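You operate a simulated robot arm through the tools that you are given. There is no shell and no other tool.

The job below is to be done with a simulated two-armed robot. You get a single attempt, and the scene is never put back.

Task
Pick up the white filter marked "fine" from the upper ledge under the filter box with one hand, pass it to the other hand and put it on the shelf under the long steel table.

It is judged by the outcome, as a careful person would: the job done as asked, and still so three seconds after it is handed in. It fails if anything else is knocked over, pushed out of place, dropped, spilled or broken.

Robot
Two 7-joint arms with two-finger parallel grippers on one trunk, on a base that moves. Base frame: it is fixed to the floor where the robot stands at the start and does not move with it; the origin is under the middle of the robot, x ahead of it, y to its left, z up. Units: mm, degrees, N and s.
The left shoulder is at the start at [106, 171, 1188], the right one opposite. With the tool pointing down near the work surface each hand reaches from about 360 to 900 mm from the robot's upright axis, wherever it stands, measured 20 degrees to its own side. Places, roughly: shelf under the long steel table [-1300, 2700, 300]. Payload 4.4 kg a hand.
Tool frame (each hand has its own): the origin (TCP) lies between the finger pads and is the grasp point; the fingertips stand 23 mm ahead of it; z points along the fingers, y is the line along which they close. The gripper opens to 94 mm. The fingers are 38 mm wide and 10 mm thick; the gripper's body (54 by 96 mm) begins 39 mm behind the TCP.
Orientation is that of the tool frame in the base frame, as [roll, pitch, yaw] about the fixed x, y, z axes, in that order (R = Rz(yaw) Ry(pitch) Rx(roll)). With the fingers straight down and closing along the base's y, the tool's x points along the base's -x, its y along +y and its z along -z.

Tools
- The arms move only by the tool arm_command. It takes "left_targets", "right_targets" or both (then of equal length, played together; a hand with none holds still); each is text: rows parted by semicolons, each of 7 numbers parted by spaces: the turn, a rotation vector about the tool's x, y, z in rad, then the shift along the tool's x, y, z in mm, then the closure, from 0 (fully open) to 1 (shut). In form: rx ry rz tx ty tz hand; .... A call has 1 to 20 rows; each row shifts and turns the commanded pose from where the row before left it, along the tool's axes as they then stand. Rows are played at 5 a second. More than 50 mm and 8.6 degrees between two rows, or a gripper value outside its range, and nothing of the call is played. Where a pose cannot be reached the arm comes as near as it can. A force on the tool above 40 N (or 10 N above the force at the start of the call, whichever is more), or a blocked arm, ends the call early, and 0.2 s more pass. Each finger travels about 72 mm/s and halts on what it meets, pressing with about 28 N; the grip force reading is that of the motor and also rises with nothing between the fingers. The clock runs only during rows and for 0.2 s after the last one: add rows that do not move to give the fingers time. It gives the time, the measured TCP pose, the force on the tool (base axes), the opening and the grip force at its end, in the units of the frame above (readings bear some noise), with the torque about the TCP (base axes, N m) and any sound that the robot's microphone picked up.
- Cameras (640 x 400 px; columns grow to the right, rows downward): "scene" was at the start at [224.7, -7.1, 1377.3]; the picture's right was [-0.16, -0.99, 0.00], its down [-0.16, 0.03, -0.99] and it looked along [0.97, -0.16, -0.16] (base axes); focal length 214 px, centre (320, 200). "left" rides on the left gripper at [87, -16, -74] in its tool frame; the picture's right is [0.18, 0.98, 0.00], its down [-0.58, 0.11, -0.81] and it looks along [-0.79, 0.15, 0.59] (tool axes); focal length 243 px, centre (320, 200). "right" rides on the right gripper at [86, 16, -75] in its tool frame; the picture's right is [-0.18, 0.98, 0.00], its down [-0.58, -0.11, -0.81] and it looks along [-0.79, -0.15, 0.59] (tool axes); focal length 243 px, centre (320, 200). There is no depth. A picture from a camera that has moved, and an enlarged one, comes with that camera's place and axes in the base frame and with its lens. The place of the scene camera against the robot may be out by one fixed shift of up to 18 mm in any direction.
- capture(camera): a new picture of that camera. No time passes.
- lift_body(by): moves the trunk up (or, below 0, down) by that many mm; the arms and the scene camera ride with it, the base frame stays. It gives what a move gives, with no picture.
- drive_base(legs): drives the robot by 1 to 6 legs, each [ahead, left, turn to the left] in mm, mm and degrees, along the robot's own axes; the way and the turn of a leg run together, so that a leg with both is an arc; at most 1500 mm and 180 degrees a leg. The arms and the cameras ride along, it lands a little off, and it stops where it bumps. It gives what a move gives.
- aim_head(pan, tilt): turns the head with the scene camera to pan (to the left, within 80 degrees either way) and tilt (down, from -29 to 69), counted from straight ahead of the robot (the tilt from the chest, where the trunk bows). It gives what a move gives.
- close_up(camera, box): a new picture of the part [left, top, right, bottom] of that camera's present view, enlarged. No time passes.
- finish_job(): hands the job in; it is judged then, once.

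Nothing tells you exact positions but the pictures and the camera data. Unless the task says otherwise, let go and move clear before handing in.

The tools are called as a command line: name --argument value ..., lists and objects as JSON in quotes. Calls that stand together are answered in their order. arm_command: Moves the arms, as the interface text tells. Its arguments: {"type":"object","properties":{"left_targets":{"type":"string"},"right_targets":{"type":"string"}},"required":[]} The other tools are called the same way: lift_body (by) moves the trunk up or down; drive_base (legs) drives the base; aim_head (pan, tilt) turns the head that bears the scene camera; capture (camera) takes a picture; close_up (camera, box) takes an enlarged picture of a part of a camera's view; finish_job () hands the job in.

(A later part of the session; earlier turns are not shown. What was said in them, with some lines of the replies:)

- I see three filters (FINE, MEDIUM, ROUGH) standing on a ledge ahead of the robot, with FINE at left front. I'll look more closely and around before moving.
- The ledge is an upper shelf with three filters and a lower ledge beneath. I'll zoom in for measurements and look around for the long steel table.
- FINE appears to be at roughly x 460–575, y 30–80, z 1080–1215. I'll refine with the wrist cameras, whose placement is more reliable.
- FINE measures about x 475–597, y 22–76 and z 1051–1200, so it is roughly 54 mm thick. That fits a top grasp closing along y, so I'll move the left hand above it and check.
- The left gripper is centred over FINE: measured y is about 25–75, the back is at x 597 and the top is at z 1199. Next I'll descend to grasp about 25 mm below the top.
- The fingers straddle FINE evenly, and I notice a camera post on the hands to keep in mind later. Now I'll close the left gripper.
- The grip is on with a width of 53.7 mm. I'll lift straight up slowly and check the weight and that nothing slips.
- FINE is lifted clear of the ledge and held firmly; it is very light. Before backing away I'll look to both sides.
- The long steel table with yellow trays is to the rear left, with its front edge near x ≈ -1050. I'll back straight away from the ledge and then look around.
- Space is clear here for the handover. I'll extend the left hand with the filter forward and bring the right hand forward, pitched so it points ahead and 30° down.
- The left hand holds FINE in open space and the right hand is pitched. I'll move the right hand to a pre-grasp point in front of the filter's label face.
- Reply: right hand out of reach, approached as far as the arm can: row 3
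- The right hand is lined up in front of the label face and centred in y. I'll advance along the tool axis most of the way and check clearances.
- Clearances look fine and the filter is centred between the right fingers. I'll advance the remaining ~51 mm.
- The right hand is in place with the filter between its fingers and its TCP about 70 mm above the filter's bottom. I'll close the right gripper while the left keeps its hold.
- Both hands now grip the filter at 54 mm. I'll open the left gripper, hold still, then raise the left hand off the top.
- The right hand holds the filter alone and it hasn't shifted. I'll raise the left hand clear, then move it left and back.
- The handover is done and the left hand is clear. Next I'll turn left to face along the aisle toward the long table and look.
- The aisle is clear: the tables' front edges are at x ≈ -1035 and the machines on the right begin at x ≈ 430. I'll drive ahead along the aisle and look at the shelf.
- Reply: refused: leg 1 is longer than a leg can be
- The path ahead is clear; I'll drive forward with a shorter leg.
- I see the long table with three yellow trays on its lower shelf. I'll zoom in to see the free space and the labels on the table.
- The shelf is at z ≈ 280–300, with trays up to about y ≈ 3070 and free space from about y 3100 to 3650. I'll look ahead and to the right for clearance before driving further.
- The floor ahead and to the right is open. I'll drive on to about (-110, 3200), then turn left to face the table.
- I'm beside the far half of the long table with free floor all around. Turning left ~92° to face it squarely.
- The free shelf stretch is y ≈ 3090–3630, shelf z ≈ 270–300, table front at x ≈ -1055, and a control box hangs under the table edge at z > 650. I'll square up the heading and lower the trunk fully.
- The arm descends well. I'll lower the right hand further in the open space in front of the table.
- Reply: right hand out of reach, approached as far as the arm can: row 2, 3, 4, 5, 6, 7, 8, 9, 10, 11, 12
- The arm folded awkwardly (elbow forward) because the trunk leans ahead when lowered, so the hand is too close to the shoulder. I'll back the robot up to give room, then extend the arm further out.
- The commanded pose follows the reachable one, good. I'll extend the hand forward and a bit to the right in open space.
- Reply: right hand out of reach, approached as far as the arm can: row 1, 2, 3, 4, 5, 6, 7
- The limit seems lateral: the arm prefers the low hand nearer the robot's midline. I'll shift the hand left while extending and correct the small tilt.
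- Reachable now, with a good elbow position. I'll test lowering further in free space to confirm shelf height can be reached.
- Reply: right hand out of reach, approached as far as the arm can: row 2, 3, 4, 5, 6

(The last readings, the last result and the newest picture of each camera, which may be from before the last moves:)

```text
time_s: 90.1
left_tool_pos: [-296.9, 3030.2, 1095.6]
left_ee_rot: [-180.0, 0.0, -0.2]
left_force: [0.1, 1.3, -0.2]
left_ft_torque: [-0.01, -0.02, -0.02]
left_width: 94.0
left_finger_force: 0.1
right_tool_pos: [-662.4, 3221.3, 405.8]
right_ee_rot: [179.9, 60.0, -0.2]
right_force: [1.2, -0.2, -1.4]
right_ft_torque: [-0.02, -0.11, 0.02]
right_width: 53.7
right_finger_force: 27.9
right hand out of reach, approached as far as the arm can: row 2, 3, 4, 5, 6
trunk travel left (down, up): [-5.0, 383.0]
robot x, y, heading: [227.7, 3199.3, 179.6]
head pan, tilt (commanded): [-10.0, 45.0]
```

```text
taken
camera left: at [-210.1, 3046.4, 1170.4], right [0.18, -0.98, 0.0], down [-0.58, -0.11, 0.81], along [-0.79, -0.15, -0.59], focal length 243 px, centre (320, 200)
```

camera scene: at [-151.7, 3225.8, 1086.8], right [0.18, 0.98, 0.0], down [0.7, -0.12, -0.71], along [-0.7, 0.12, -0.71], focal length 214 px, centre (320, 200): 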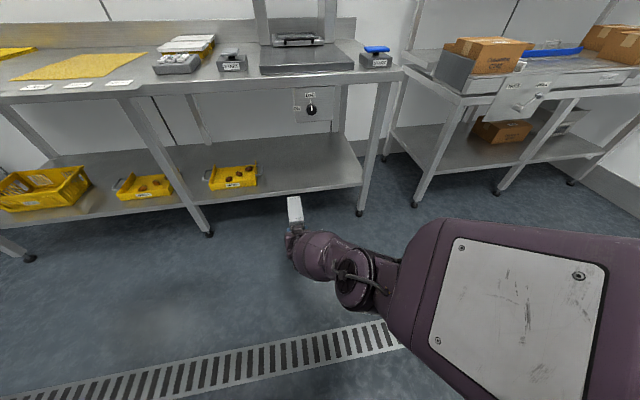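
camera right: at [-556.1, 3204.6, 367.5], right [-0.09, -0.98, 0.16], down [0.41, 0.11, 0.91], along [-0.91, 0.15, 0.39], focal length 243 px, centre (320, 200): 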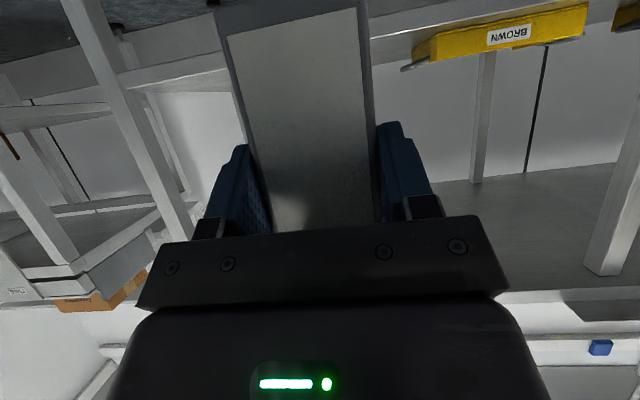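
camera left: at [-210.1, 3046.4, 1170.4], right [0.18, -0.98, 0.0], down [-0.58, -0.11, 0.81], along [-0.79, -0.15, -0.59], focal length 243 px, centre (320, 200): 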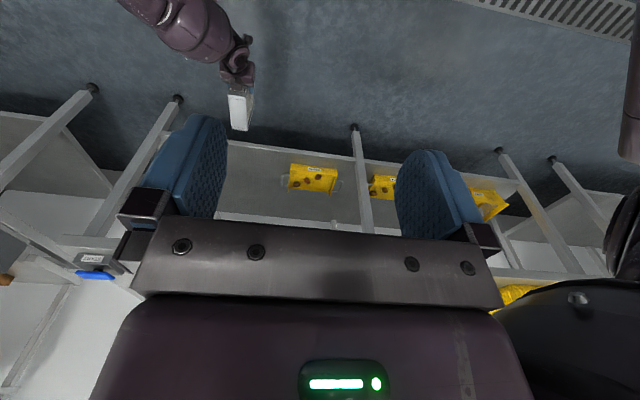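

That's the far reach limit; pulling the hand back slightly should allow going lower. I'll retract ~80 mm then lower.

arm_command --right_targets "0 0 0 10 0 -17.3 1; 0 0 0 10 0 -17.3 1; 0 0 0 10 0 -17.3 1; 0 0 0 10 0 -17.3 1; 0 0 0 15 0 8.7 1; 0 0 0 15 0 8.7 1; 0 0 0 15 0 8.7 1; 0 0 0 0 0 0 1"

capture --camera "scene"

capture --camera "right"

```text
time_s: 91.9
left_tool_pos: [-297.2, 3030.4, 1096.6]
left_ee_rot: [180.0, 0.0, -0.1]
left_force: [0.3, 0.6, 0.2]
left_ft_torque: [0.01, 0.01, 0.04]
left_width: 93.9
left_finger_force: 0.0
right_tool_pos: [-582.0, 3219.7, 353.9]
right_ee_rot: [-180.0, 60.0, -0.2]
right_force: [0.1, 0.1, -0.9]
right_ft_torque: [-0.01, -0.1, 0.03]
right_width: 53.7
right_finger_force: 28.0
trunk travel left (down, up): [-5.0, 383.0]
robot x, y, heading: [228.1, 3202.8, 179.8]
head pan, tilt (commanded): [-10.0, 45.0]
```

```text
taken
camera scene: at [-151.6, 3225.8, 1086.9], right [0.18, 0.98, 0.0], down [0.7, -0.12, -0.71], along [-0.7, 0.12, -0.71], focal length 214 px, centre (320, 200)
```

scene: 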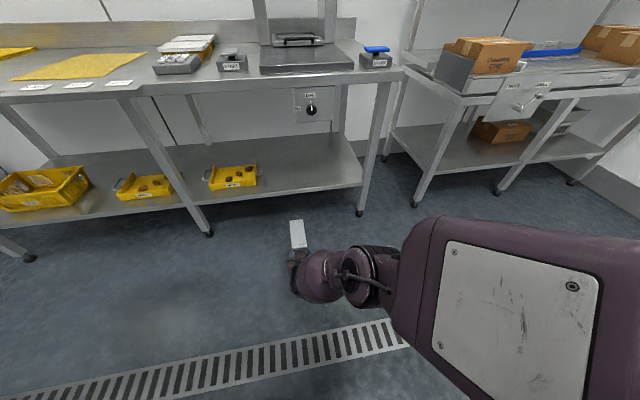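

```text
taken
camera right: at [-475.8, 3203.4, 316.7], right [-0.1, -0.98, 0.16], down [0.41, 0.11, 0.91], along [-0.91, 0.15, 0.39], focal length 243 px, centre (320, 200)
```

right: 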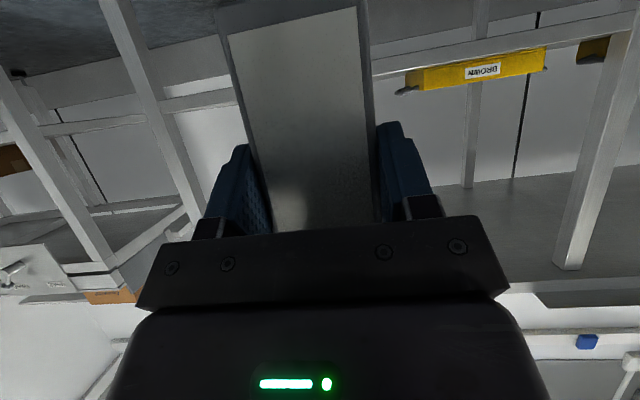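

The hand reached z ≈ 354 about 810 mm ahead of the axis. The wrist camera is now near shelf height, so I'll zoom in to measure the shelf surface.

close_up --camera "right" --box '[360, 0, 600, 150]'

close_up --camera "right" --box '[80, 20, 260, 140]'

```text
2.67 times, centred on (480, 75) of right
camera zoom: at [-475.8, 3203.4, 316.7], right [-0.1, -0.98, 0.16], down [0.41, 0.11, 0.91], along [-0.91, 0.15, 0.39], focal length 647 px, centre (-107, 533)
```

zoom: 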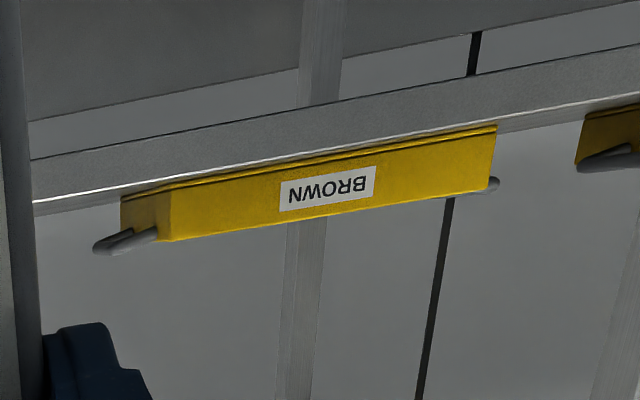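

```text
3.33 times, centred on (170, 80) of right
camera zoom: at [-475.8, 3203.4, 316.7], right [-0.1, -0.98, 0.16], down [0.41, 0.11, 0.91], along [-0.91, 0.15, 0.39], focal length 809 px, centre (820, 600)
```

zoom: 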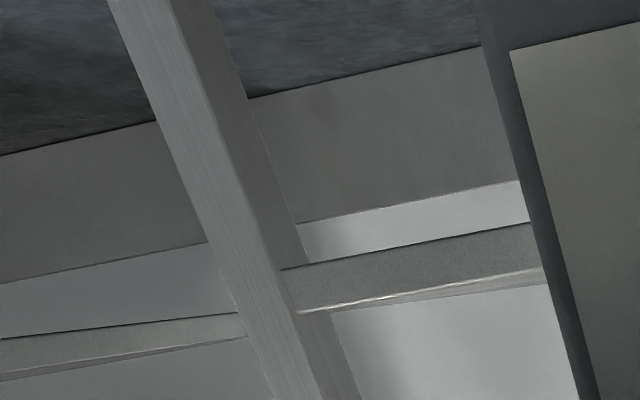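

The shelf top is at z ≈ 295 and its front edge at x ≈ -1050, so the filter bottom needs TCP z ≈ 365. I'll raise the hand to about z 400, then drive forward to just in front of the shelf and check.

arm_command --right_targets "0 0 0 -13.5 0 -7.8 1; 0 0 0 -13.5 0 -7.8 1; 0 0 0 -13.5 0 -7.8 1; 0 0 0 0 0 0 1"

drive_base --legs '[[320, -45, 0.2]]'

capture --camera "scene"

capture --camera "right"

capture --camera "left"

```text
time_s: 92.9
left_tool_pos: [-297.3, 3031.6, 1095.8]
left_ee_rot: [-180.0, -0.1, -0.1]
left_force: [-0.6, 0.6, -0.7]
left_ft_torque: [0.02, 0.0, -0.01]
left_width: 94.1
left_finger_force: 0.1
right_tool_pos: [-582.5, 3222.1, 401.2]
right_ee_rot: [179.9, 60.1, -0.1]
right_force: [-0.3, 0.7, -0.5]
right_ft_torque: [-0.01, -0.11, 0.02]
right_width: 54.1
right_finger_force: 28.5
trunk travel left (down, up): [-5.0, 383.0]
robot x, y, heading: [229.5, 3204.4, 179.6]
head pan, tilt (commanded): [-10.0, 45.0]
```

```text
time_s: 95.1
left_tool_pos: [-618.5, 3074.1, 1094.8]
left_ee_rot: [-180.0, 0.0, 0.1]
left_force: [-1.2, -0.1, -0.6]
left_ft_torque: [0.02, -0.01, -0.01]
left_width: 94.1
left_finger_force: 0.0
right_tool_pos: [-904.7, 3263.4, 400.8]
right_ee_rot: [180.0, 60.1, 0.0]
right_force: [-0.3, -0.2, -1.4]
right_ft_torque: [-0.03, -0.11, 0.01]
right_width: 53.7
right_finger_force: 27.6
trunk travel left (down, up): [-5.0, 383.0]
robot x, y, heading: [-97.1, 3251.7, -180.0]
head pan, tilt (commanded): [-10.0, 45.0]
```

```text
taken
camera scene: at [-473.6, 3270.2, 1086.6], right [0.17, 0.98, 0.0], down [0.7, -0.12, -0.71], along [-0.7, 0.12, -0.71], focal length 214 px, centre (320, 200)
```

scene: 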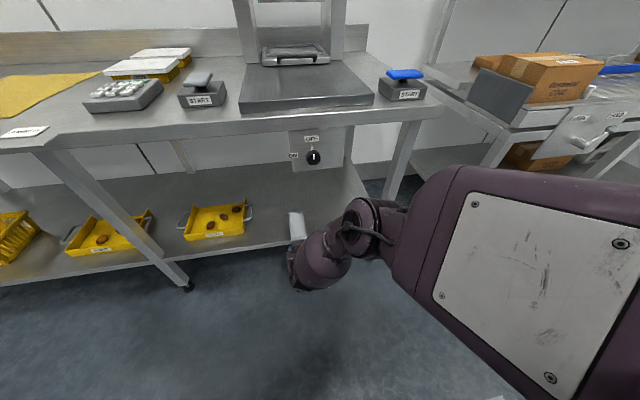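

```text
taken
camera right: at [-797.9, 3248.3, 363.2], right [-0.09, -0.98, 0.16], down [0.41, 0.11, 0.91], along [-0.91, 0.15, 0.39], focal length 243 px, centre (320, 200)
```

right: 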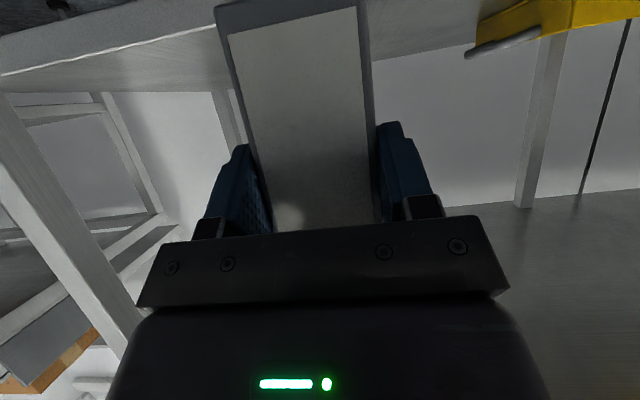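

```text
taken
camera left: at [-531.6, 3090.7, 1170.2], right [0.19, -0.98, 0.0], down [-0.58, -0.11, 0.81], along [-0.79, -0.15, -0.59], focal length 243 px, centre (320, 200)
```

left: 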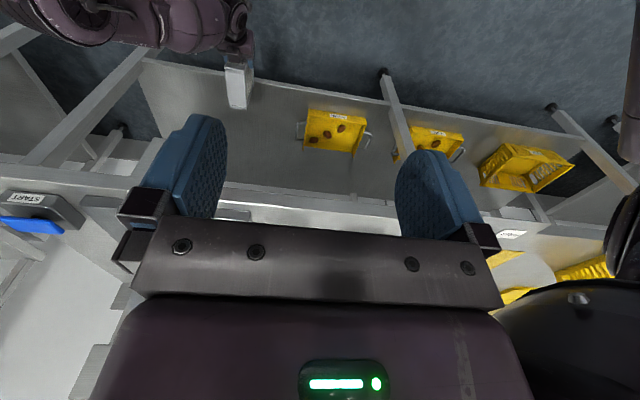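

The shelf front edge is at x ≈ -1038, z ≈ 295, and the path is clear with the tray handle ~110 mm away to the side. I'll drive in 225 mm.

drive_base --legs '[[225, 0, 0]]'

capture --camera "scene"

capture --camera "right"

capture --camera "left"

```text
time_s: 96.9
left_tool_pos: [-841.6, 3076.6, 1095.6]
left_ee_rot: [179.9, 0.0, -0.2]
left_force: [-0.4, -0.2, 0.3]
left_ft_torque: [0.04, 0.01, 0.01]
left_width: 94.0
left_finger_force: 0.0
right_tool_pos: [-1109.7, 3266.9, 386.6]
right_ee_rot: [-179.5, 58.3, 0.7]
right_force: [0.4, -0.1, -1.6]
right_ft_torque: [-0.01, -0.1, -0.02]
right_width: 53.9
right_finger_force: 27.8
trunk travel left (down, up): [-5.0, 383.0]
robot x, y, heading: [-316.5, 3252.4, 179.6]
head pan, tilt (commanded): [-10.0, 45.0]
stopped in leg 1: the robot was blocked; the commanded pose is now the measured one
```

```text
taken
camera scene: at [-695.9, 3272.3, 1086.9], right [0.18, 0.98, 0.0], down [0.7, -0.13, -0.71], along [-0.7, 0.12, -0.71], focal length 214 px, centre (320, 200)
```

scene: 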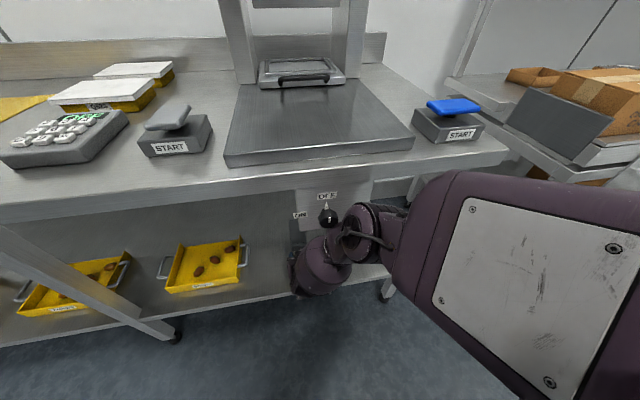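

```text
taken
camera right: at [-1001.7, 3251.7, 352.5], right [-0.09, -0.98, 0.15], down [0.38, 0.11, 0.92], along [-0.92, 0.14, 0.36], focal length 243 px, centre (320, 200)
```

right: 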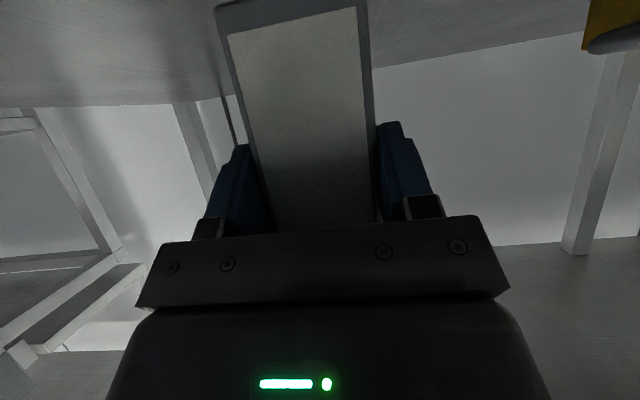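

```text
taken
camera left: at [-754.4, 3093.0, 1170.6], right [0.18, -0.98, 0.0], down [-0.58, -0.11, 0.81], along [-0.79, -0.15, -0.59], focal length 243 px, centre (320, 200)
```

left: 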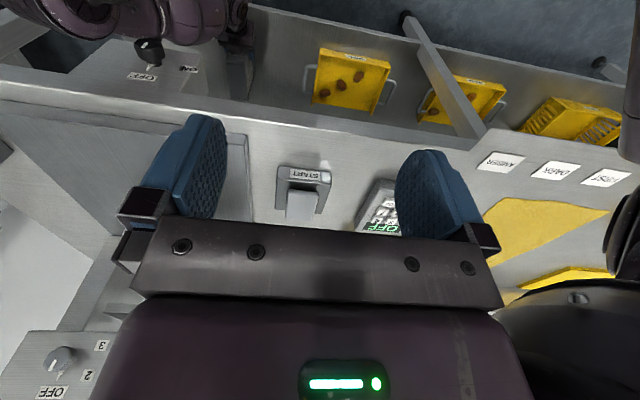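

The drive stopped slightly early — the forearm likely touched the control knob or box under the table edge. I'll zoom in before backing off.

close_up --camera "scene" --box '[260, 170, 420, 300]'

close_up --camera "left" --box '[0, 0, 280, 140]'

```text
3.08 times, centred on (340, 235) of scene
camera zoom: at [-695.9, 3272.3, 1086.9], right [0.18, 0.98, 0.0], down [0.7, -0.13, -0.71], along [-0.7, 0.12, -0.71], focal length 660 px, centre (258, 92)
```

zoom: 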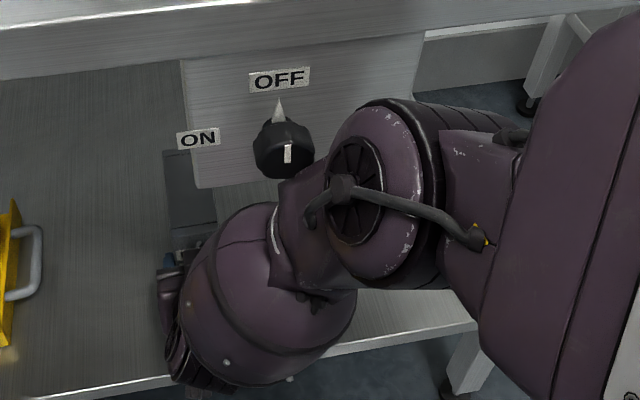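

```text
2.29 times, centred on (140, 70) of left
camera zoom: at [-754.4, 3093.0, 1170.6], right [0.18, -0.98, 0.0], down [-0.58, -0.11, 0.81], along [-0.79, -0.15, -0.59], focal length 555 px, centre (731, 497)
```

zoom: 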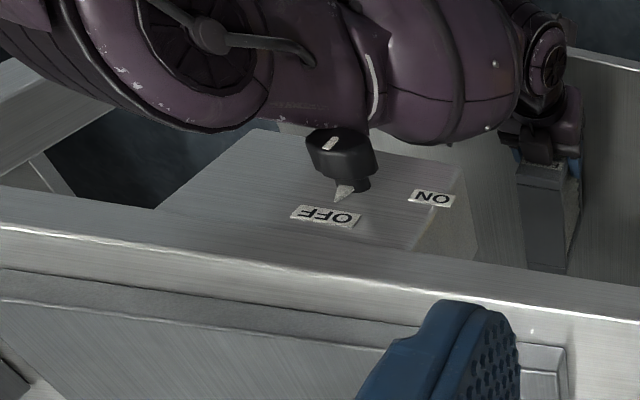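

The knob still points to OFF; the forearm just met it or its panel. I'll back straight off 70 mm to clear it.

drive_base --legs '[[-70, 0, 0]]'

close_up --camera "scene" --box '[240, 120, 440, 320]'

close_up --camera "left" --box '[0, 0, 280, 140]'

capture --camera "right"

```text
time_s: 98.0
left_tool_pos: [-771.5, 3075.9, 1096.7]
left_ee_rot: [-179.9, 0.1, -0.1]
left_force: [0.0, -0.9, 0.7]
left_ft_torque: [0.0, 0.02, 0.02]
left_width: 94.1
left_finger_force: 0.0
right_tool_pos: [-1040.9, 3265.1, 389.5]
right_ee_rot: [-179.7, 58.5, 0.7]
right_force: [0.4, 0.3, -1.8]
right_ft_torque: [0.01, -0.08, -0.03]
right_width: 53.7
right_finger_force: 28.4
trunk travel left (down, up): [-5.0, 383.0]
robot x, y, heading: [-246.0, 3249.4, 179.8]
head pan, tilt (commanded): [-10.0, 45.0]
```

```text
2.00 times, centred on (340, 220) of scene
camera zoom: at [-625.9, 3271.3, 1087.1], right [0.18, 0.98, 0.0], down [0.7, -0.12, -0.71], along [-0.7, 0.12, -0.71], focal length 429 px, centre (280, 160)
```

zoom: 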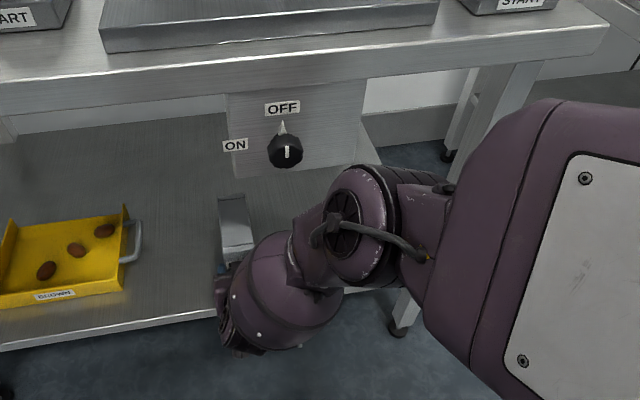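

```text
2.29 times, centred on (140, 70) of left
camera zoom: at [-684.1, 3091.8, 1170.7], right [0.18, -0.98, 0.0], down [-0.58, -0.11, 0.81], along [-0.79, -0.15, -0.59], focal length 555 px, centre (731, 497)
```

zoom: 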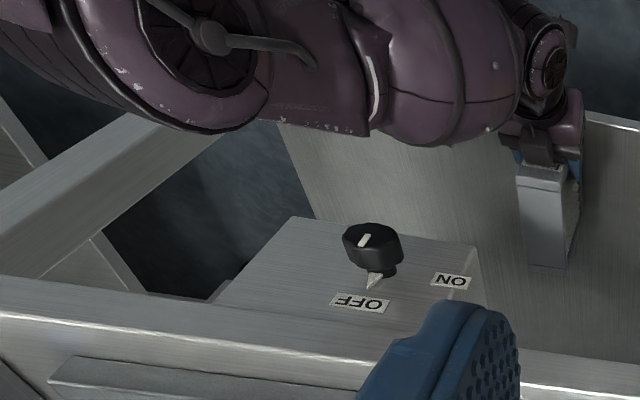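

```text
taken
camera right: at [-933.5, 3249.7, 353.7], right [-0.09, -0.98, 0.15], down [0.38, 0.11, 0.92], along [-0.92, 0.14, 0.37], focal length 243 px, centre (320, 200)
```

right: 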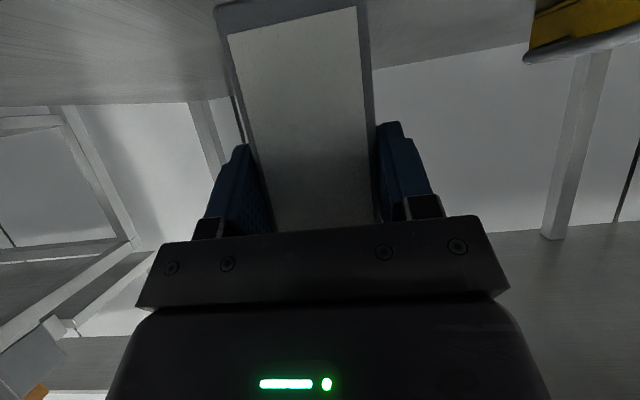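

The panel is clear again and the knob remains at OFF. I'll correct the small wrist tilt and extend the arm further ahead, which draws the elbow back from the panel.

arm_command --right_targets "0.0028 -0.013 0.003 0 0 0 1; 0.0028 -0.013 0.003 0 0 0 1; 0 0 0 -6 0 10.4 1; 0 0 0 -6 0 10.4 1; 0 0 0 -6 0 10.4 1; 0 0 0 0 0 0 1"

capture --camera "scene"

close_up --camera "left" --box '[0, 0, 280, 140]'

capture --camera "right"

```text
time_s: 99.3
left_tool_pos: [-773.1, 3076.6, 1095.7]
left_ee_rot: [-180.0, -0.1, -0.1]
left_force: [-0.5, 0.0, 0.6]
left_ft_torque: [0.0, -0.04, -0.01]
left_width: 94.1
left_finger_force: 0.0
right_tool_pos: [-1076.5, 3264.9, 389.0]
right_ee_rot: [-179.9, 59.9, -0.1]
right_force: [0.3, 0.3, -1.7]
right_ft_torque: [0.02, -0.11, -0.02]
right_width: 53.7
right_finger_force: 27.8
trunk travel left (down, up): [-5.0, 383.0]
robot x, y, heading: [-243.7, 3251.0, 180.0]
head pan, tilt (commanded): [-10.0, 45.0]
```

```text
taken
camera scene: at [-626.5, 3271.2, 1086.7], right [0.18, 0.98, 0.0], down [0.7, -0.12, -0.71], along [-0.7, 0.12, -0.71], focal length 214 px, centre (320, 200)
```

scene: 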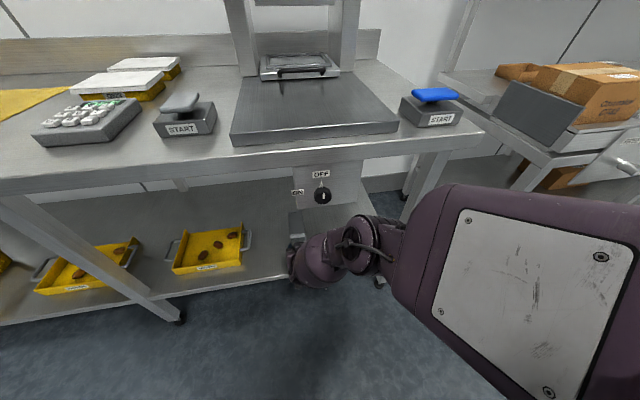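

```text
2.29 times, centred on (140, 70) of left
camera zoom: at [-684.8, 3091.8, 1170.4], right [0.18, -0.98, 0.0], down [-0.58, -0.11, 0.81], along [-0.79, -0.15, -0.59], focal length 555 px, centre (731, 497)
```

zoom: 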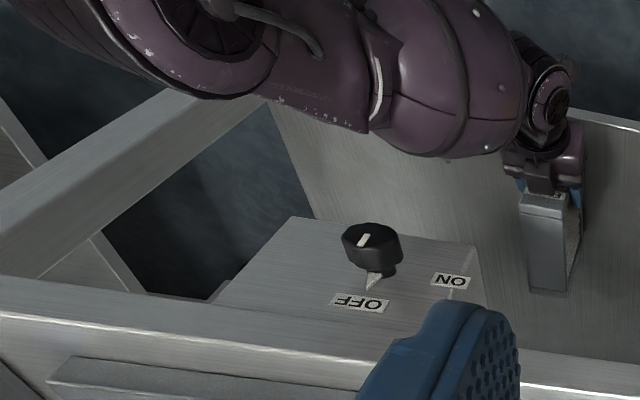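

```text
taken
camera right: at [-969.9, 3248.5, 351.0], right [-0.09, -0.98, 0.16], down [0.41, 0.11, 0.91], along [-0.91, 0.15, 0.39], focal length 243 px, centre (320, 200)
```

right: 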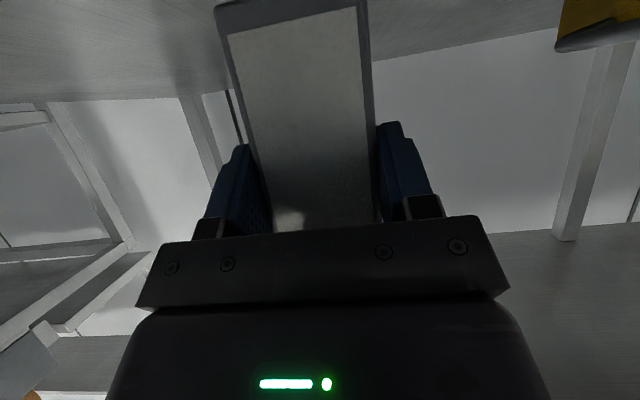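

The elbow is now well clear of the panel. I'll drive in another 35 mm so the filter sits well back from the shelf edge.

drive_base --legs '[[35, 0, 0]]'

close_up --camera "left" --box '[0, 0, 280, 140]'

capture --camera "right"

```text
time_s: 100.2
left_tool_pos: [-808.1, 3075.3, 1095.2]
left_ee_rot: [180.0, 0.0, 0.0]
left_force: [-0.8, -0.2, 0.2]
left_ft_torque: [0.0, -0.03, -0.04]
left_width: 94.1
left_finger_force: 0.1
right_tool_pos: [-1110.9, 3265.5, 388.5]
right_ee_rot: [-179.8, 60.0, -0.1]
right_force: [0.4, 0.6, -2.7]
right_ft_torque: [0.02, -0.13, 0.01]
right_width: 53.7
right_finger_force: 28.6
trunk travel left (down, up): [-5.0, 383.0]
robot x, y, heading: [-279.9, 3247.8, 179.8]
head pan, tilt (commanded): [-10.0, 45.0]
```

```text
2.29 times, centred on (140, 70) of left
camera zoom: at [-720.7, 3091.7, 1169.9], right [0.18, -0.98, 0.0], down [-0.58, -0.11, 0.81], along [-0.79, -0.15, -0.59], focal length 555 px, centre (731, 497)
```

zoom: 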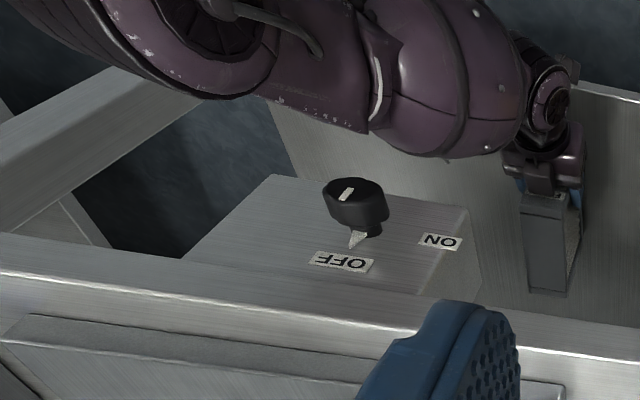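

```text
taken
camera right: at [-1005.2, 3248.5, 350.4], right [-0.09, -0.98, 0.16], down [0.41, 0.11, 0.91], along [-0.91, 0.15, 0.39], focal length 243 px, centre (320, 200)
```

right: 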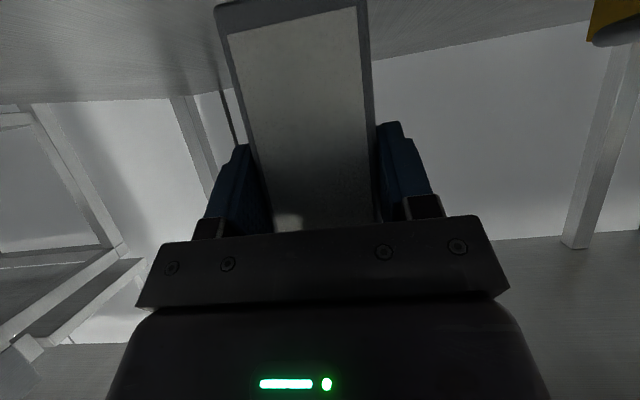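

Clear on all sides. Lowering gently toward the shelf now, first 15 mm.

arm_command --right_targets "0 0 0 3.46 0 2 1; 0 0 0 3.46 0 2 1; 0 0 0 3.46 0 2 1; 0 0 0 1.73 0 1 1; 0 0 0 0 0 0 1"

capture --camera "right"

close_up --camera "left" --box '[160, 0, 420, 130]'

```text
time_s: 101.4
left_tool_pos: [-807.8, 3076.4, 1095.4]
left_ee_rot: [-180.0, 0.1, -0.1]
left_force: [-0.1, 0.0, -0.1]
left_ft_torque: [-0.01, -0.01, 0.01]
left_width: 94.1
left_finger_force: 0.0
right_tool_pos: [-1112.0, 3264.6, 374.6]
right_ee_rot: [-179.9, 59.8, 0.0]
right_force: [-0.8, -0.1, -2.1]
right_ft_torque: [0.0, -0.11, -0.01]
right_width: 53.7
right_finger_force: 27.8
trunk travel left (down, up): [-5.0, 383.0]
robot x, y, heading: [-281.1, 3247.3, 179.8]
head pan, tilt (commanded): [-10.0, 45.0]
```

```text
taken
camera right: at [-1005.3, 3248.5, 337.4], right [-0.09, -0.98, 0.16], down [0.41, 0.11, 0.91], along [-0.91, 0.15, 0.39], focal length 243 px, centre (320, 200)
```

right: 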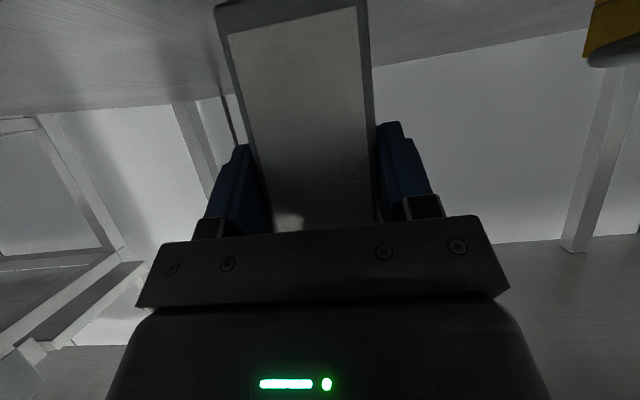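

```text
2.46 times, centred on (290, 65) of left
camera zoom: at [-719.9, 3091.7, 1170.3], right [0.18, -0.98, 0.0], down [-0.58, -0.11, 0.81], along [-0.79, -0.15, -0.59], focal length 597 px, centre (394, 532)
```

zoom: 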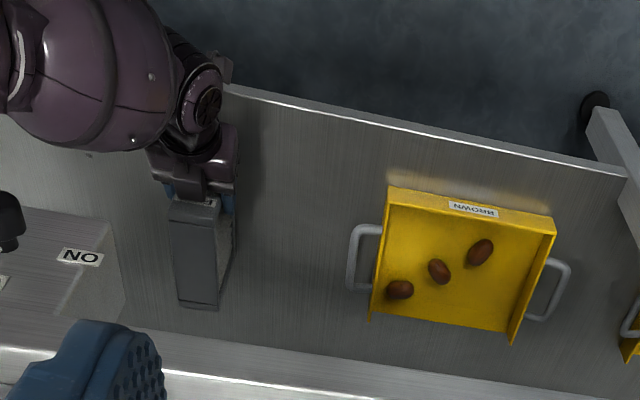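

Still free of contact at z ≈ 374.6. I'll keep lowering in small steps and watch the force.

arm_command --right_targets "0 0 0 1.73 0 1 1; 0 0 0 1.73 0 1 1; 0 0 0 0 0 0 1"

arm_command --right_targets "0 0 0 1.3 0 0.75 1; 0 0 0 1.3 0 0.75 1; 0 0 0 0 0 0 1"

```text
time_s: 102.2
left_tool_pos: [-807.1, 3076.8, 1096.4]
left_ee_rot: [180.0, 0.1, -0.1]
left_force: [-0.1, -0.5, -0.5]
left_ft_torque: [0.01, 0.0, 0.02]
left_width: 94.1
left_finger_force: 0.0
right_tool_pos: [-1113.8, 3263.7, 372.5]
right_ee_rot: [-179.9, 60.1, -0.2]
right_force: [0.3, 1.2, 5.2]
right_ft_torque: [-0.09, 0.66, -0.05]
right_width: 53.7
right_finger_force: 27.9
trunk travel left (down, up): [-5.0, 383.0]
robot x, y, heading: [-280.7, 3250.2, 179.7]
head pan, tilt (commanded): [-10.0, 45.0]
```

```text
time_s: 103.0
left_tool_pos: [-804.0, 3075.7, 1096.9]
left_ee_rot: [-180.0, 0.3, -0.1]
left_force: [0.4, -1.0, 0.5]
left_ft_torque: [0.0, 0.0, 0.03]
left_width: 94.0
left_finger_force: 0.1
right_tool_pos: [-1113.0, 3264.4, 371.0]
right_ee_rot: [-180.0, 60.3, -0.1]
right_force: [5.4, 2.7, 24.6]
right_ft_torque: [-0.05, 0.12, 0.03]
right_width: 53.9
right_finger_force: 27.9
trunk travel left (down, up): [-5.0, 383.0]
robot x, y, heading: [-283.3, 3251.4, 180.0]
head pan, tilt (commanded): [-10.0, 45.0]
```

Contact is confirmed: 24.6 N upward with the bottom lying flat. I'll ease up slightly to take off the excess force, then check before releasing.

arm_command --right_targets "0 0 0 -1.2 0 -0.7 1; 0 0 0 0 0 0 1"

capture --camera "right"

close_up --camera "left" --box '[160, 0, 420, 130]'

```text
time_s: 103.6
left_tool_pos: [-806.2, 3074.9, 1096.5]
left_ee_rot: [180.0, 0.0, 0.1]
left_force: [0.0, 0.4, -0.3]
left_ft_torque: [-0.01, -0.01, -0.05]
left_width: 94.3
left_finger_force: 0.0
right_tool_pos: [-1112.0, 3264.9, 372.3]
right_ee_rot: [-179.8, 60.2, -0.1]
right_force: [-6.8, -0.4, 17.5]
right_ft_torque: [-0.15, 0.66, -0.03]
right_width: 53.8
right_finger_force: 27.6
trunk travel left (down, up): [-5.0, 383.0]
robot x, y, heading: [-278.3, 3252.1, 179.8]
head pan, tilt (commanded): [-10.0, 45.0]
```

```text
taken
camera right: at [-1006.5, 3248.1, 333.8], right [-0.09, -0.98, 0.16], down [0.41, 0.11, 0.91], along [-0.91, 0.15, 0.39], focal length 243 px, centre (320, 200)
```

right: 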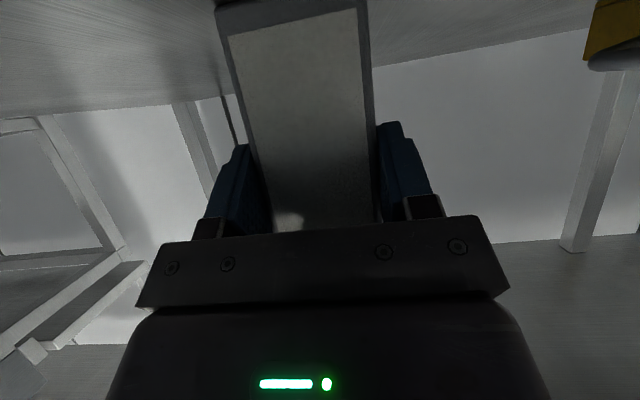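

```text
2.46 times, centred on (290, 65) of left
camera zoom: at [-718.4, 3091.6, 1171.1], right [0.18, -0.98, 0.0], down [-0.58, -0.11, 0.81], along [-0.79, -0.15, -0.59], focal length 597 px, centre (394, 532)
```

zoom: 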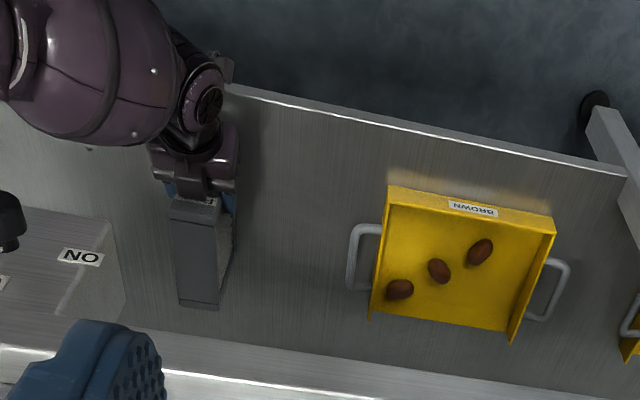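

Force is down to 17.5 N; I'll ease up another ~1 mm.

arm_command --right_targets "0 0 0 -0.9 0 -0.5 1; 0 0 0 0 0 0 1"

```text
time_s: 104.2
left_tool_pos: [-804.4, 3075.0, 1096.3]
left_ee_rot: [179.9, 0.0, -0.1]
left_force: [0.1, -0.6, 0.0]
left_ft_torque: [0.0, -0.03, 0.01]
left_width: 94.2
left_finger_force: 0.0
right_tool_pos: [-1110.3, 3264.8, 371.5]
right_ee_rot: [-179.9, 60.2, 0.0]
right_force: [-6.5, -0.9, 16.6]
right_ft_torque: [-0.12, 0.65, -0.01]
right_width: 53.5
right_finger_force: 28.1
trunk travel left (down, up): [-5.0, 383.0]
robot x, y, heading: [-280.3, 3246.3, 179.9]
head pan, tilt (commanded): [-10.0, 45.0]
```

There's still some downward press, so I'll raise another 1.5 mm.

arm_command --right_targets "0 0 0 -1.3 0 -0.75 1; 0 0 0 0 0 0 1; 0 0 0 0 0 0 1"

```text
time_s: 105.0
left_tool_pos: [-806.3, 3074.8, 1096.8]
left_ee_rot: [-180.0, 0.0, -0.1]
left_force: [1.3, -0.1, 0.5]
left_ft_torque: [0.0, -0.05, -0.05]
left_width: 93.9
left_finger_force: 0.1
right_tool_pos: [-1110.8, 3263.6, 371.7]
right_ee_rot: [-179.9, 59.9, 0.0]
right_force: [-1.5, 0.4, 10.0]
right_ft_torque: [-0.02, 0.59, -0.02]
right_width: 53.8
right_finger_force: 27.9
trunk travel left (down, up): [-5.0, 383.0]
robot x, y, heading: [-280.7, 3253.2, 180.1]
head pan, tilt (commanded): [-10.0, 45.0]
```

Only ~10 N of light contact remains, centred under the filter. Now I'll open the right gripper gradually.

arm_command --right_targets "0 0 0 -0.5 0 -0.3 1; 0 0 0 0 0 0 0.42; 0 0 0 0 0 0 0.38; 0 0 0 0 0 0 0.3; 0 0 0 0 0 0 0.15; 0 0 0 0 0 0 0; 0 0 0 0 0 0 0; 0 0 0 0 0 0 0"

capture --camera "right"

close_up --camera "left" --box '[160, 0, 420, 130]'

```text
time_s: 106.8
left_tool_pos: [-806.6, 3075.4, 1096.4]
left_ee_rot: [-180.0, 0.0, -0.1]
left_force: [-0.7, -0.6, 0.0]
left_ft_torque: [-0.01, 0.01, -0.01]
left_width: 94.2
left_finger_force: 0.0
right_tool_pos: [-1112.1, 3263.8, 372.6]
right_ee_rot: [-179.8, 60.0, 0.0]
right_force: [0.3, 0.4, 0.1]
right_ft_torque: [0.02, 0.0, -0.03]
right_width: 94.0
right_finger_force: 0.0
trunk travel left (down, up): [-5.0, 383.0]
robot x, y, heading: [-279.7, 3248.5, 179.8]
head pan, tilt (commanded): [-10.0, 45.0]
```

```text
taken
camera right: at [-1005.4, 3248.6, 334.8], right [-0.09, -0.98, 0.16], down [0.41, 0.11, 0.91], along [-0.91, 0.15, 0.39], focal length 243 px, centre (320, 200)
```

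right: 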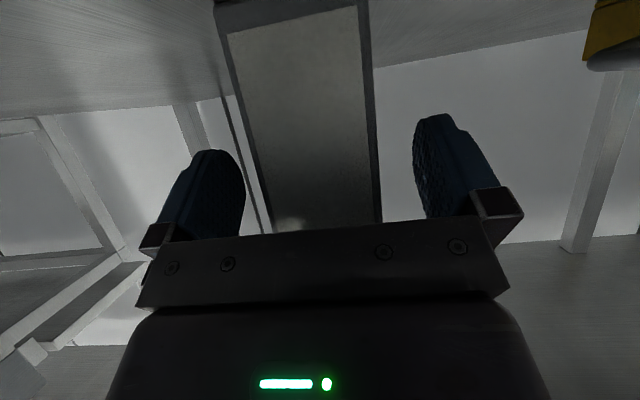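

```text
2.46 times, centred on (290, 65) of left
camera zoom: at [-719.7, 3091.7, 1170.4], right [0.18, -0.98, 0.0], down [-0.58, -0.11, 0.81], along [-0.79, -0.15, -0.59], focal length 597 px, centre (394, 532)
```

zoom: 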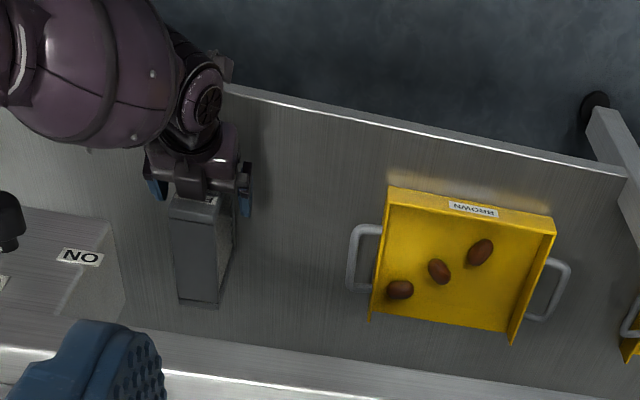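

The filter stands freely and squarely on the shelf with the fingers clear. I'll back the robot straight out.

drive_base --legs '[[-120, 0, 0]]'

capture --camera "right"

capture --camera "scene"

```text
time_s: 108.0
left_tool_pos: [-687.6, 3075.7, 1095.4]
left_ee_rot: [180.0, 0.1, 0.0]
left_force: [0.1, -0.3, 0.7]
left_ft_torque: [0.02, -0.01, -0.03]
left_width: 93.9
left_finger_force: 0.1
right_tool_pos: [-991.9, 3264.1, 374.0]
right_ee_rot: [-179.9, 60.0, 0.0]
right_force: [0.7, -0.2, 0.9]
right_ft_torque: [0.01, 0.01, 0.0]
right_width: 93.9
right_finger_force: 0.1
trunk travel left (down, up): [-5.0, 383.0]
robot x, y, heading: [-163.7, 3248.3, 179.8]
head pan, tilt (commanded): [-10.0, 45.0]
```

```text
taken
camera right: at [-885.5, 3248.2, 335.3], right [-0.09, -0.98, 0.16], down [0.41, 0.11, 0.91], along [-0.91, 0.15, 0.39], focal length 243 px, centre (320, 200)
```

right: 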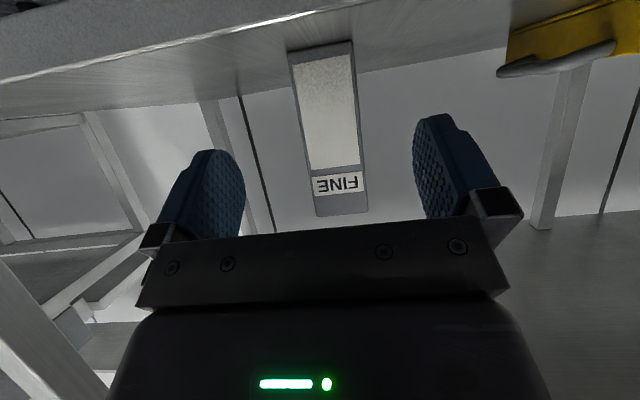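

```text
taken
camera scene: at [-541.1, 3271.0, 1087.1], right [0.17, 0.98, 0.0], down [0.7, -0.12, -0.71], along [-0.7, 0.12, -0.71], focal length 214 px, centre (320, 200)
```

scene: 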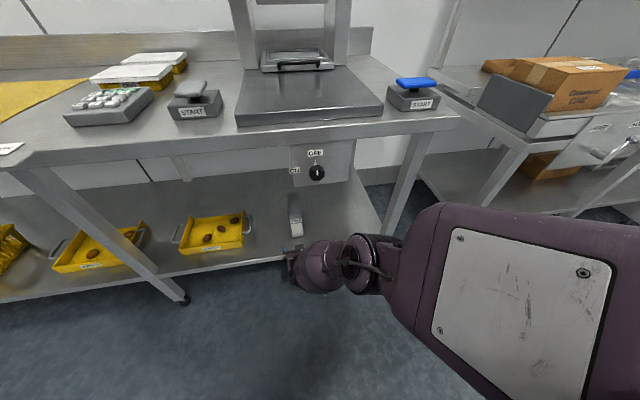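

FINE stands upright on the shelf, well inside the edge, and everything else looks undisturbed. I'll back off further and take a final look.

drive_base --legs '[[-300, 0, 0]]'

capture --camera "scene"

close_up --camera "scene" --box '[180, 80, 400, 260]'

capture --camera "right"

```text
time_s: 110.1
left_tool_pos: [-383.5, 3072.9, 1094.5]
left_ee_rot: [-179.9, 0.0, 0.3]
left_force: [0.5, 0.6, 0.8]
left_ft_torque: [0.02, 0.04, 0.0]
left_width: 94.0
left_finger_force: 0.0
right_tool_pos: [-690.6, 3259.2, 373.3]
right_ee_rot: [-179.9, 60.0, 0.2]
right_force: [-0.3, 0.5, 0.3]
right_ft_torque: [0.02, 0.01, 0.0]
right_width: 94.1
right_finger_force: 0.0
trunk travel left (down, up): [-5.0, 383.0]
robot x, y, heading: [138.2, 3250.0, -179.7]
head pan, tilt (commanded): [-10.0, 45.0]
```

```text
taken
camera scene: at [-239.4, 3269.1, 1087.0], right [0.17, 0.99, 0.0], down [0.7, -0.12, -0.71], along [-0.7, 0.12, -0.71], focal length 214 px, centre (320, 200)
```

scene: 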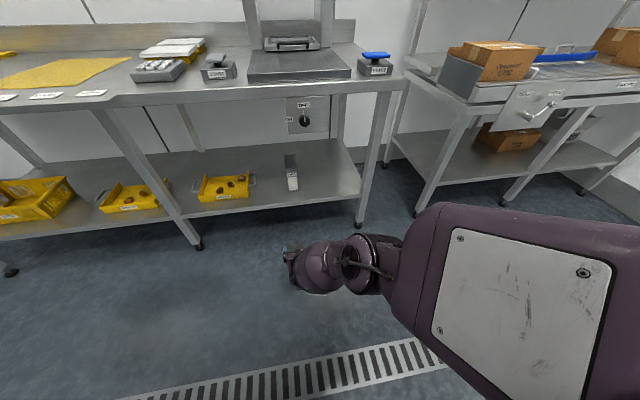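

```text
2.22 times, centred on (290, 170) of scene
camera zoom: at [-239.4, 3269.1, 1087.0], right [0.17, 0.99, 0.0], down [0.7, -0.12, -0.71], along [-0.7, 0.12, -0.71], focal length 477 px, centre (387, 267)
```

zoom: 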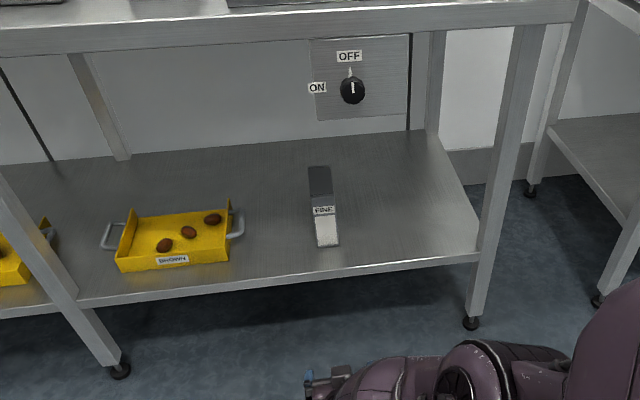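

```text
taken
camera right: at [-583.6, 3244.1, 335.2], right [-0.09, -0.98, 0.16], down [0.41, 0.11, 0.91], along [-0.91, 0.14, 0.39], focal length 243 px, centre (320, 200)
```

right: 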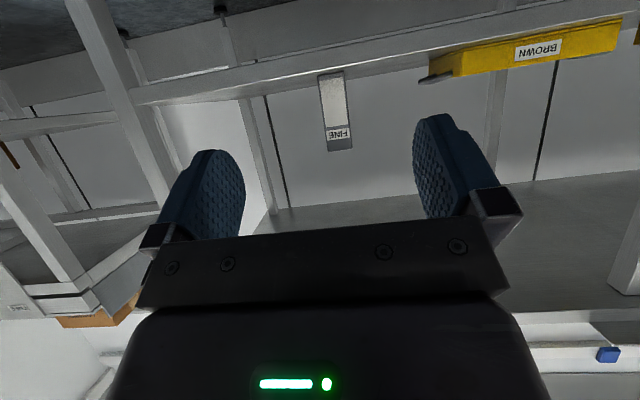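

FINE stands upright on the shelf under the long steel table, about 60 mm in from the front edge. The trays are undisturbed, the knob still points to OFF, and both hands are empty and clear. I'm handing the job in.

finish_job

```text
The job is handed in.
```

The "fine" filter is now standing upright on the shelf under the long steel table. The left hand picked it up, passed it to the right hand, and the right hand placed it. I've handed the job in.

- **Position:** it stands about 60 mm in from the shelf's front edge, in the free stretch to the right of the yellow trays. Both hands are empty and clear of it.
- **One bump:** while driving in to the shelf, the robot was blocked once. The right forearm most likely touched the control knob or its panel under the table's front edge. I backed off and changed the arm position. The knob still pointed to OFF in every later view, and I saw nothing moved or knocked over.
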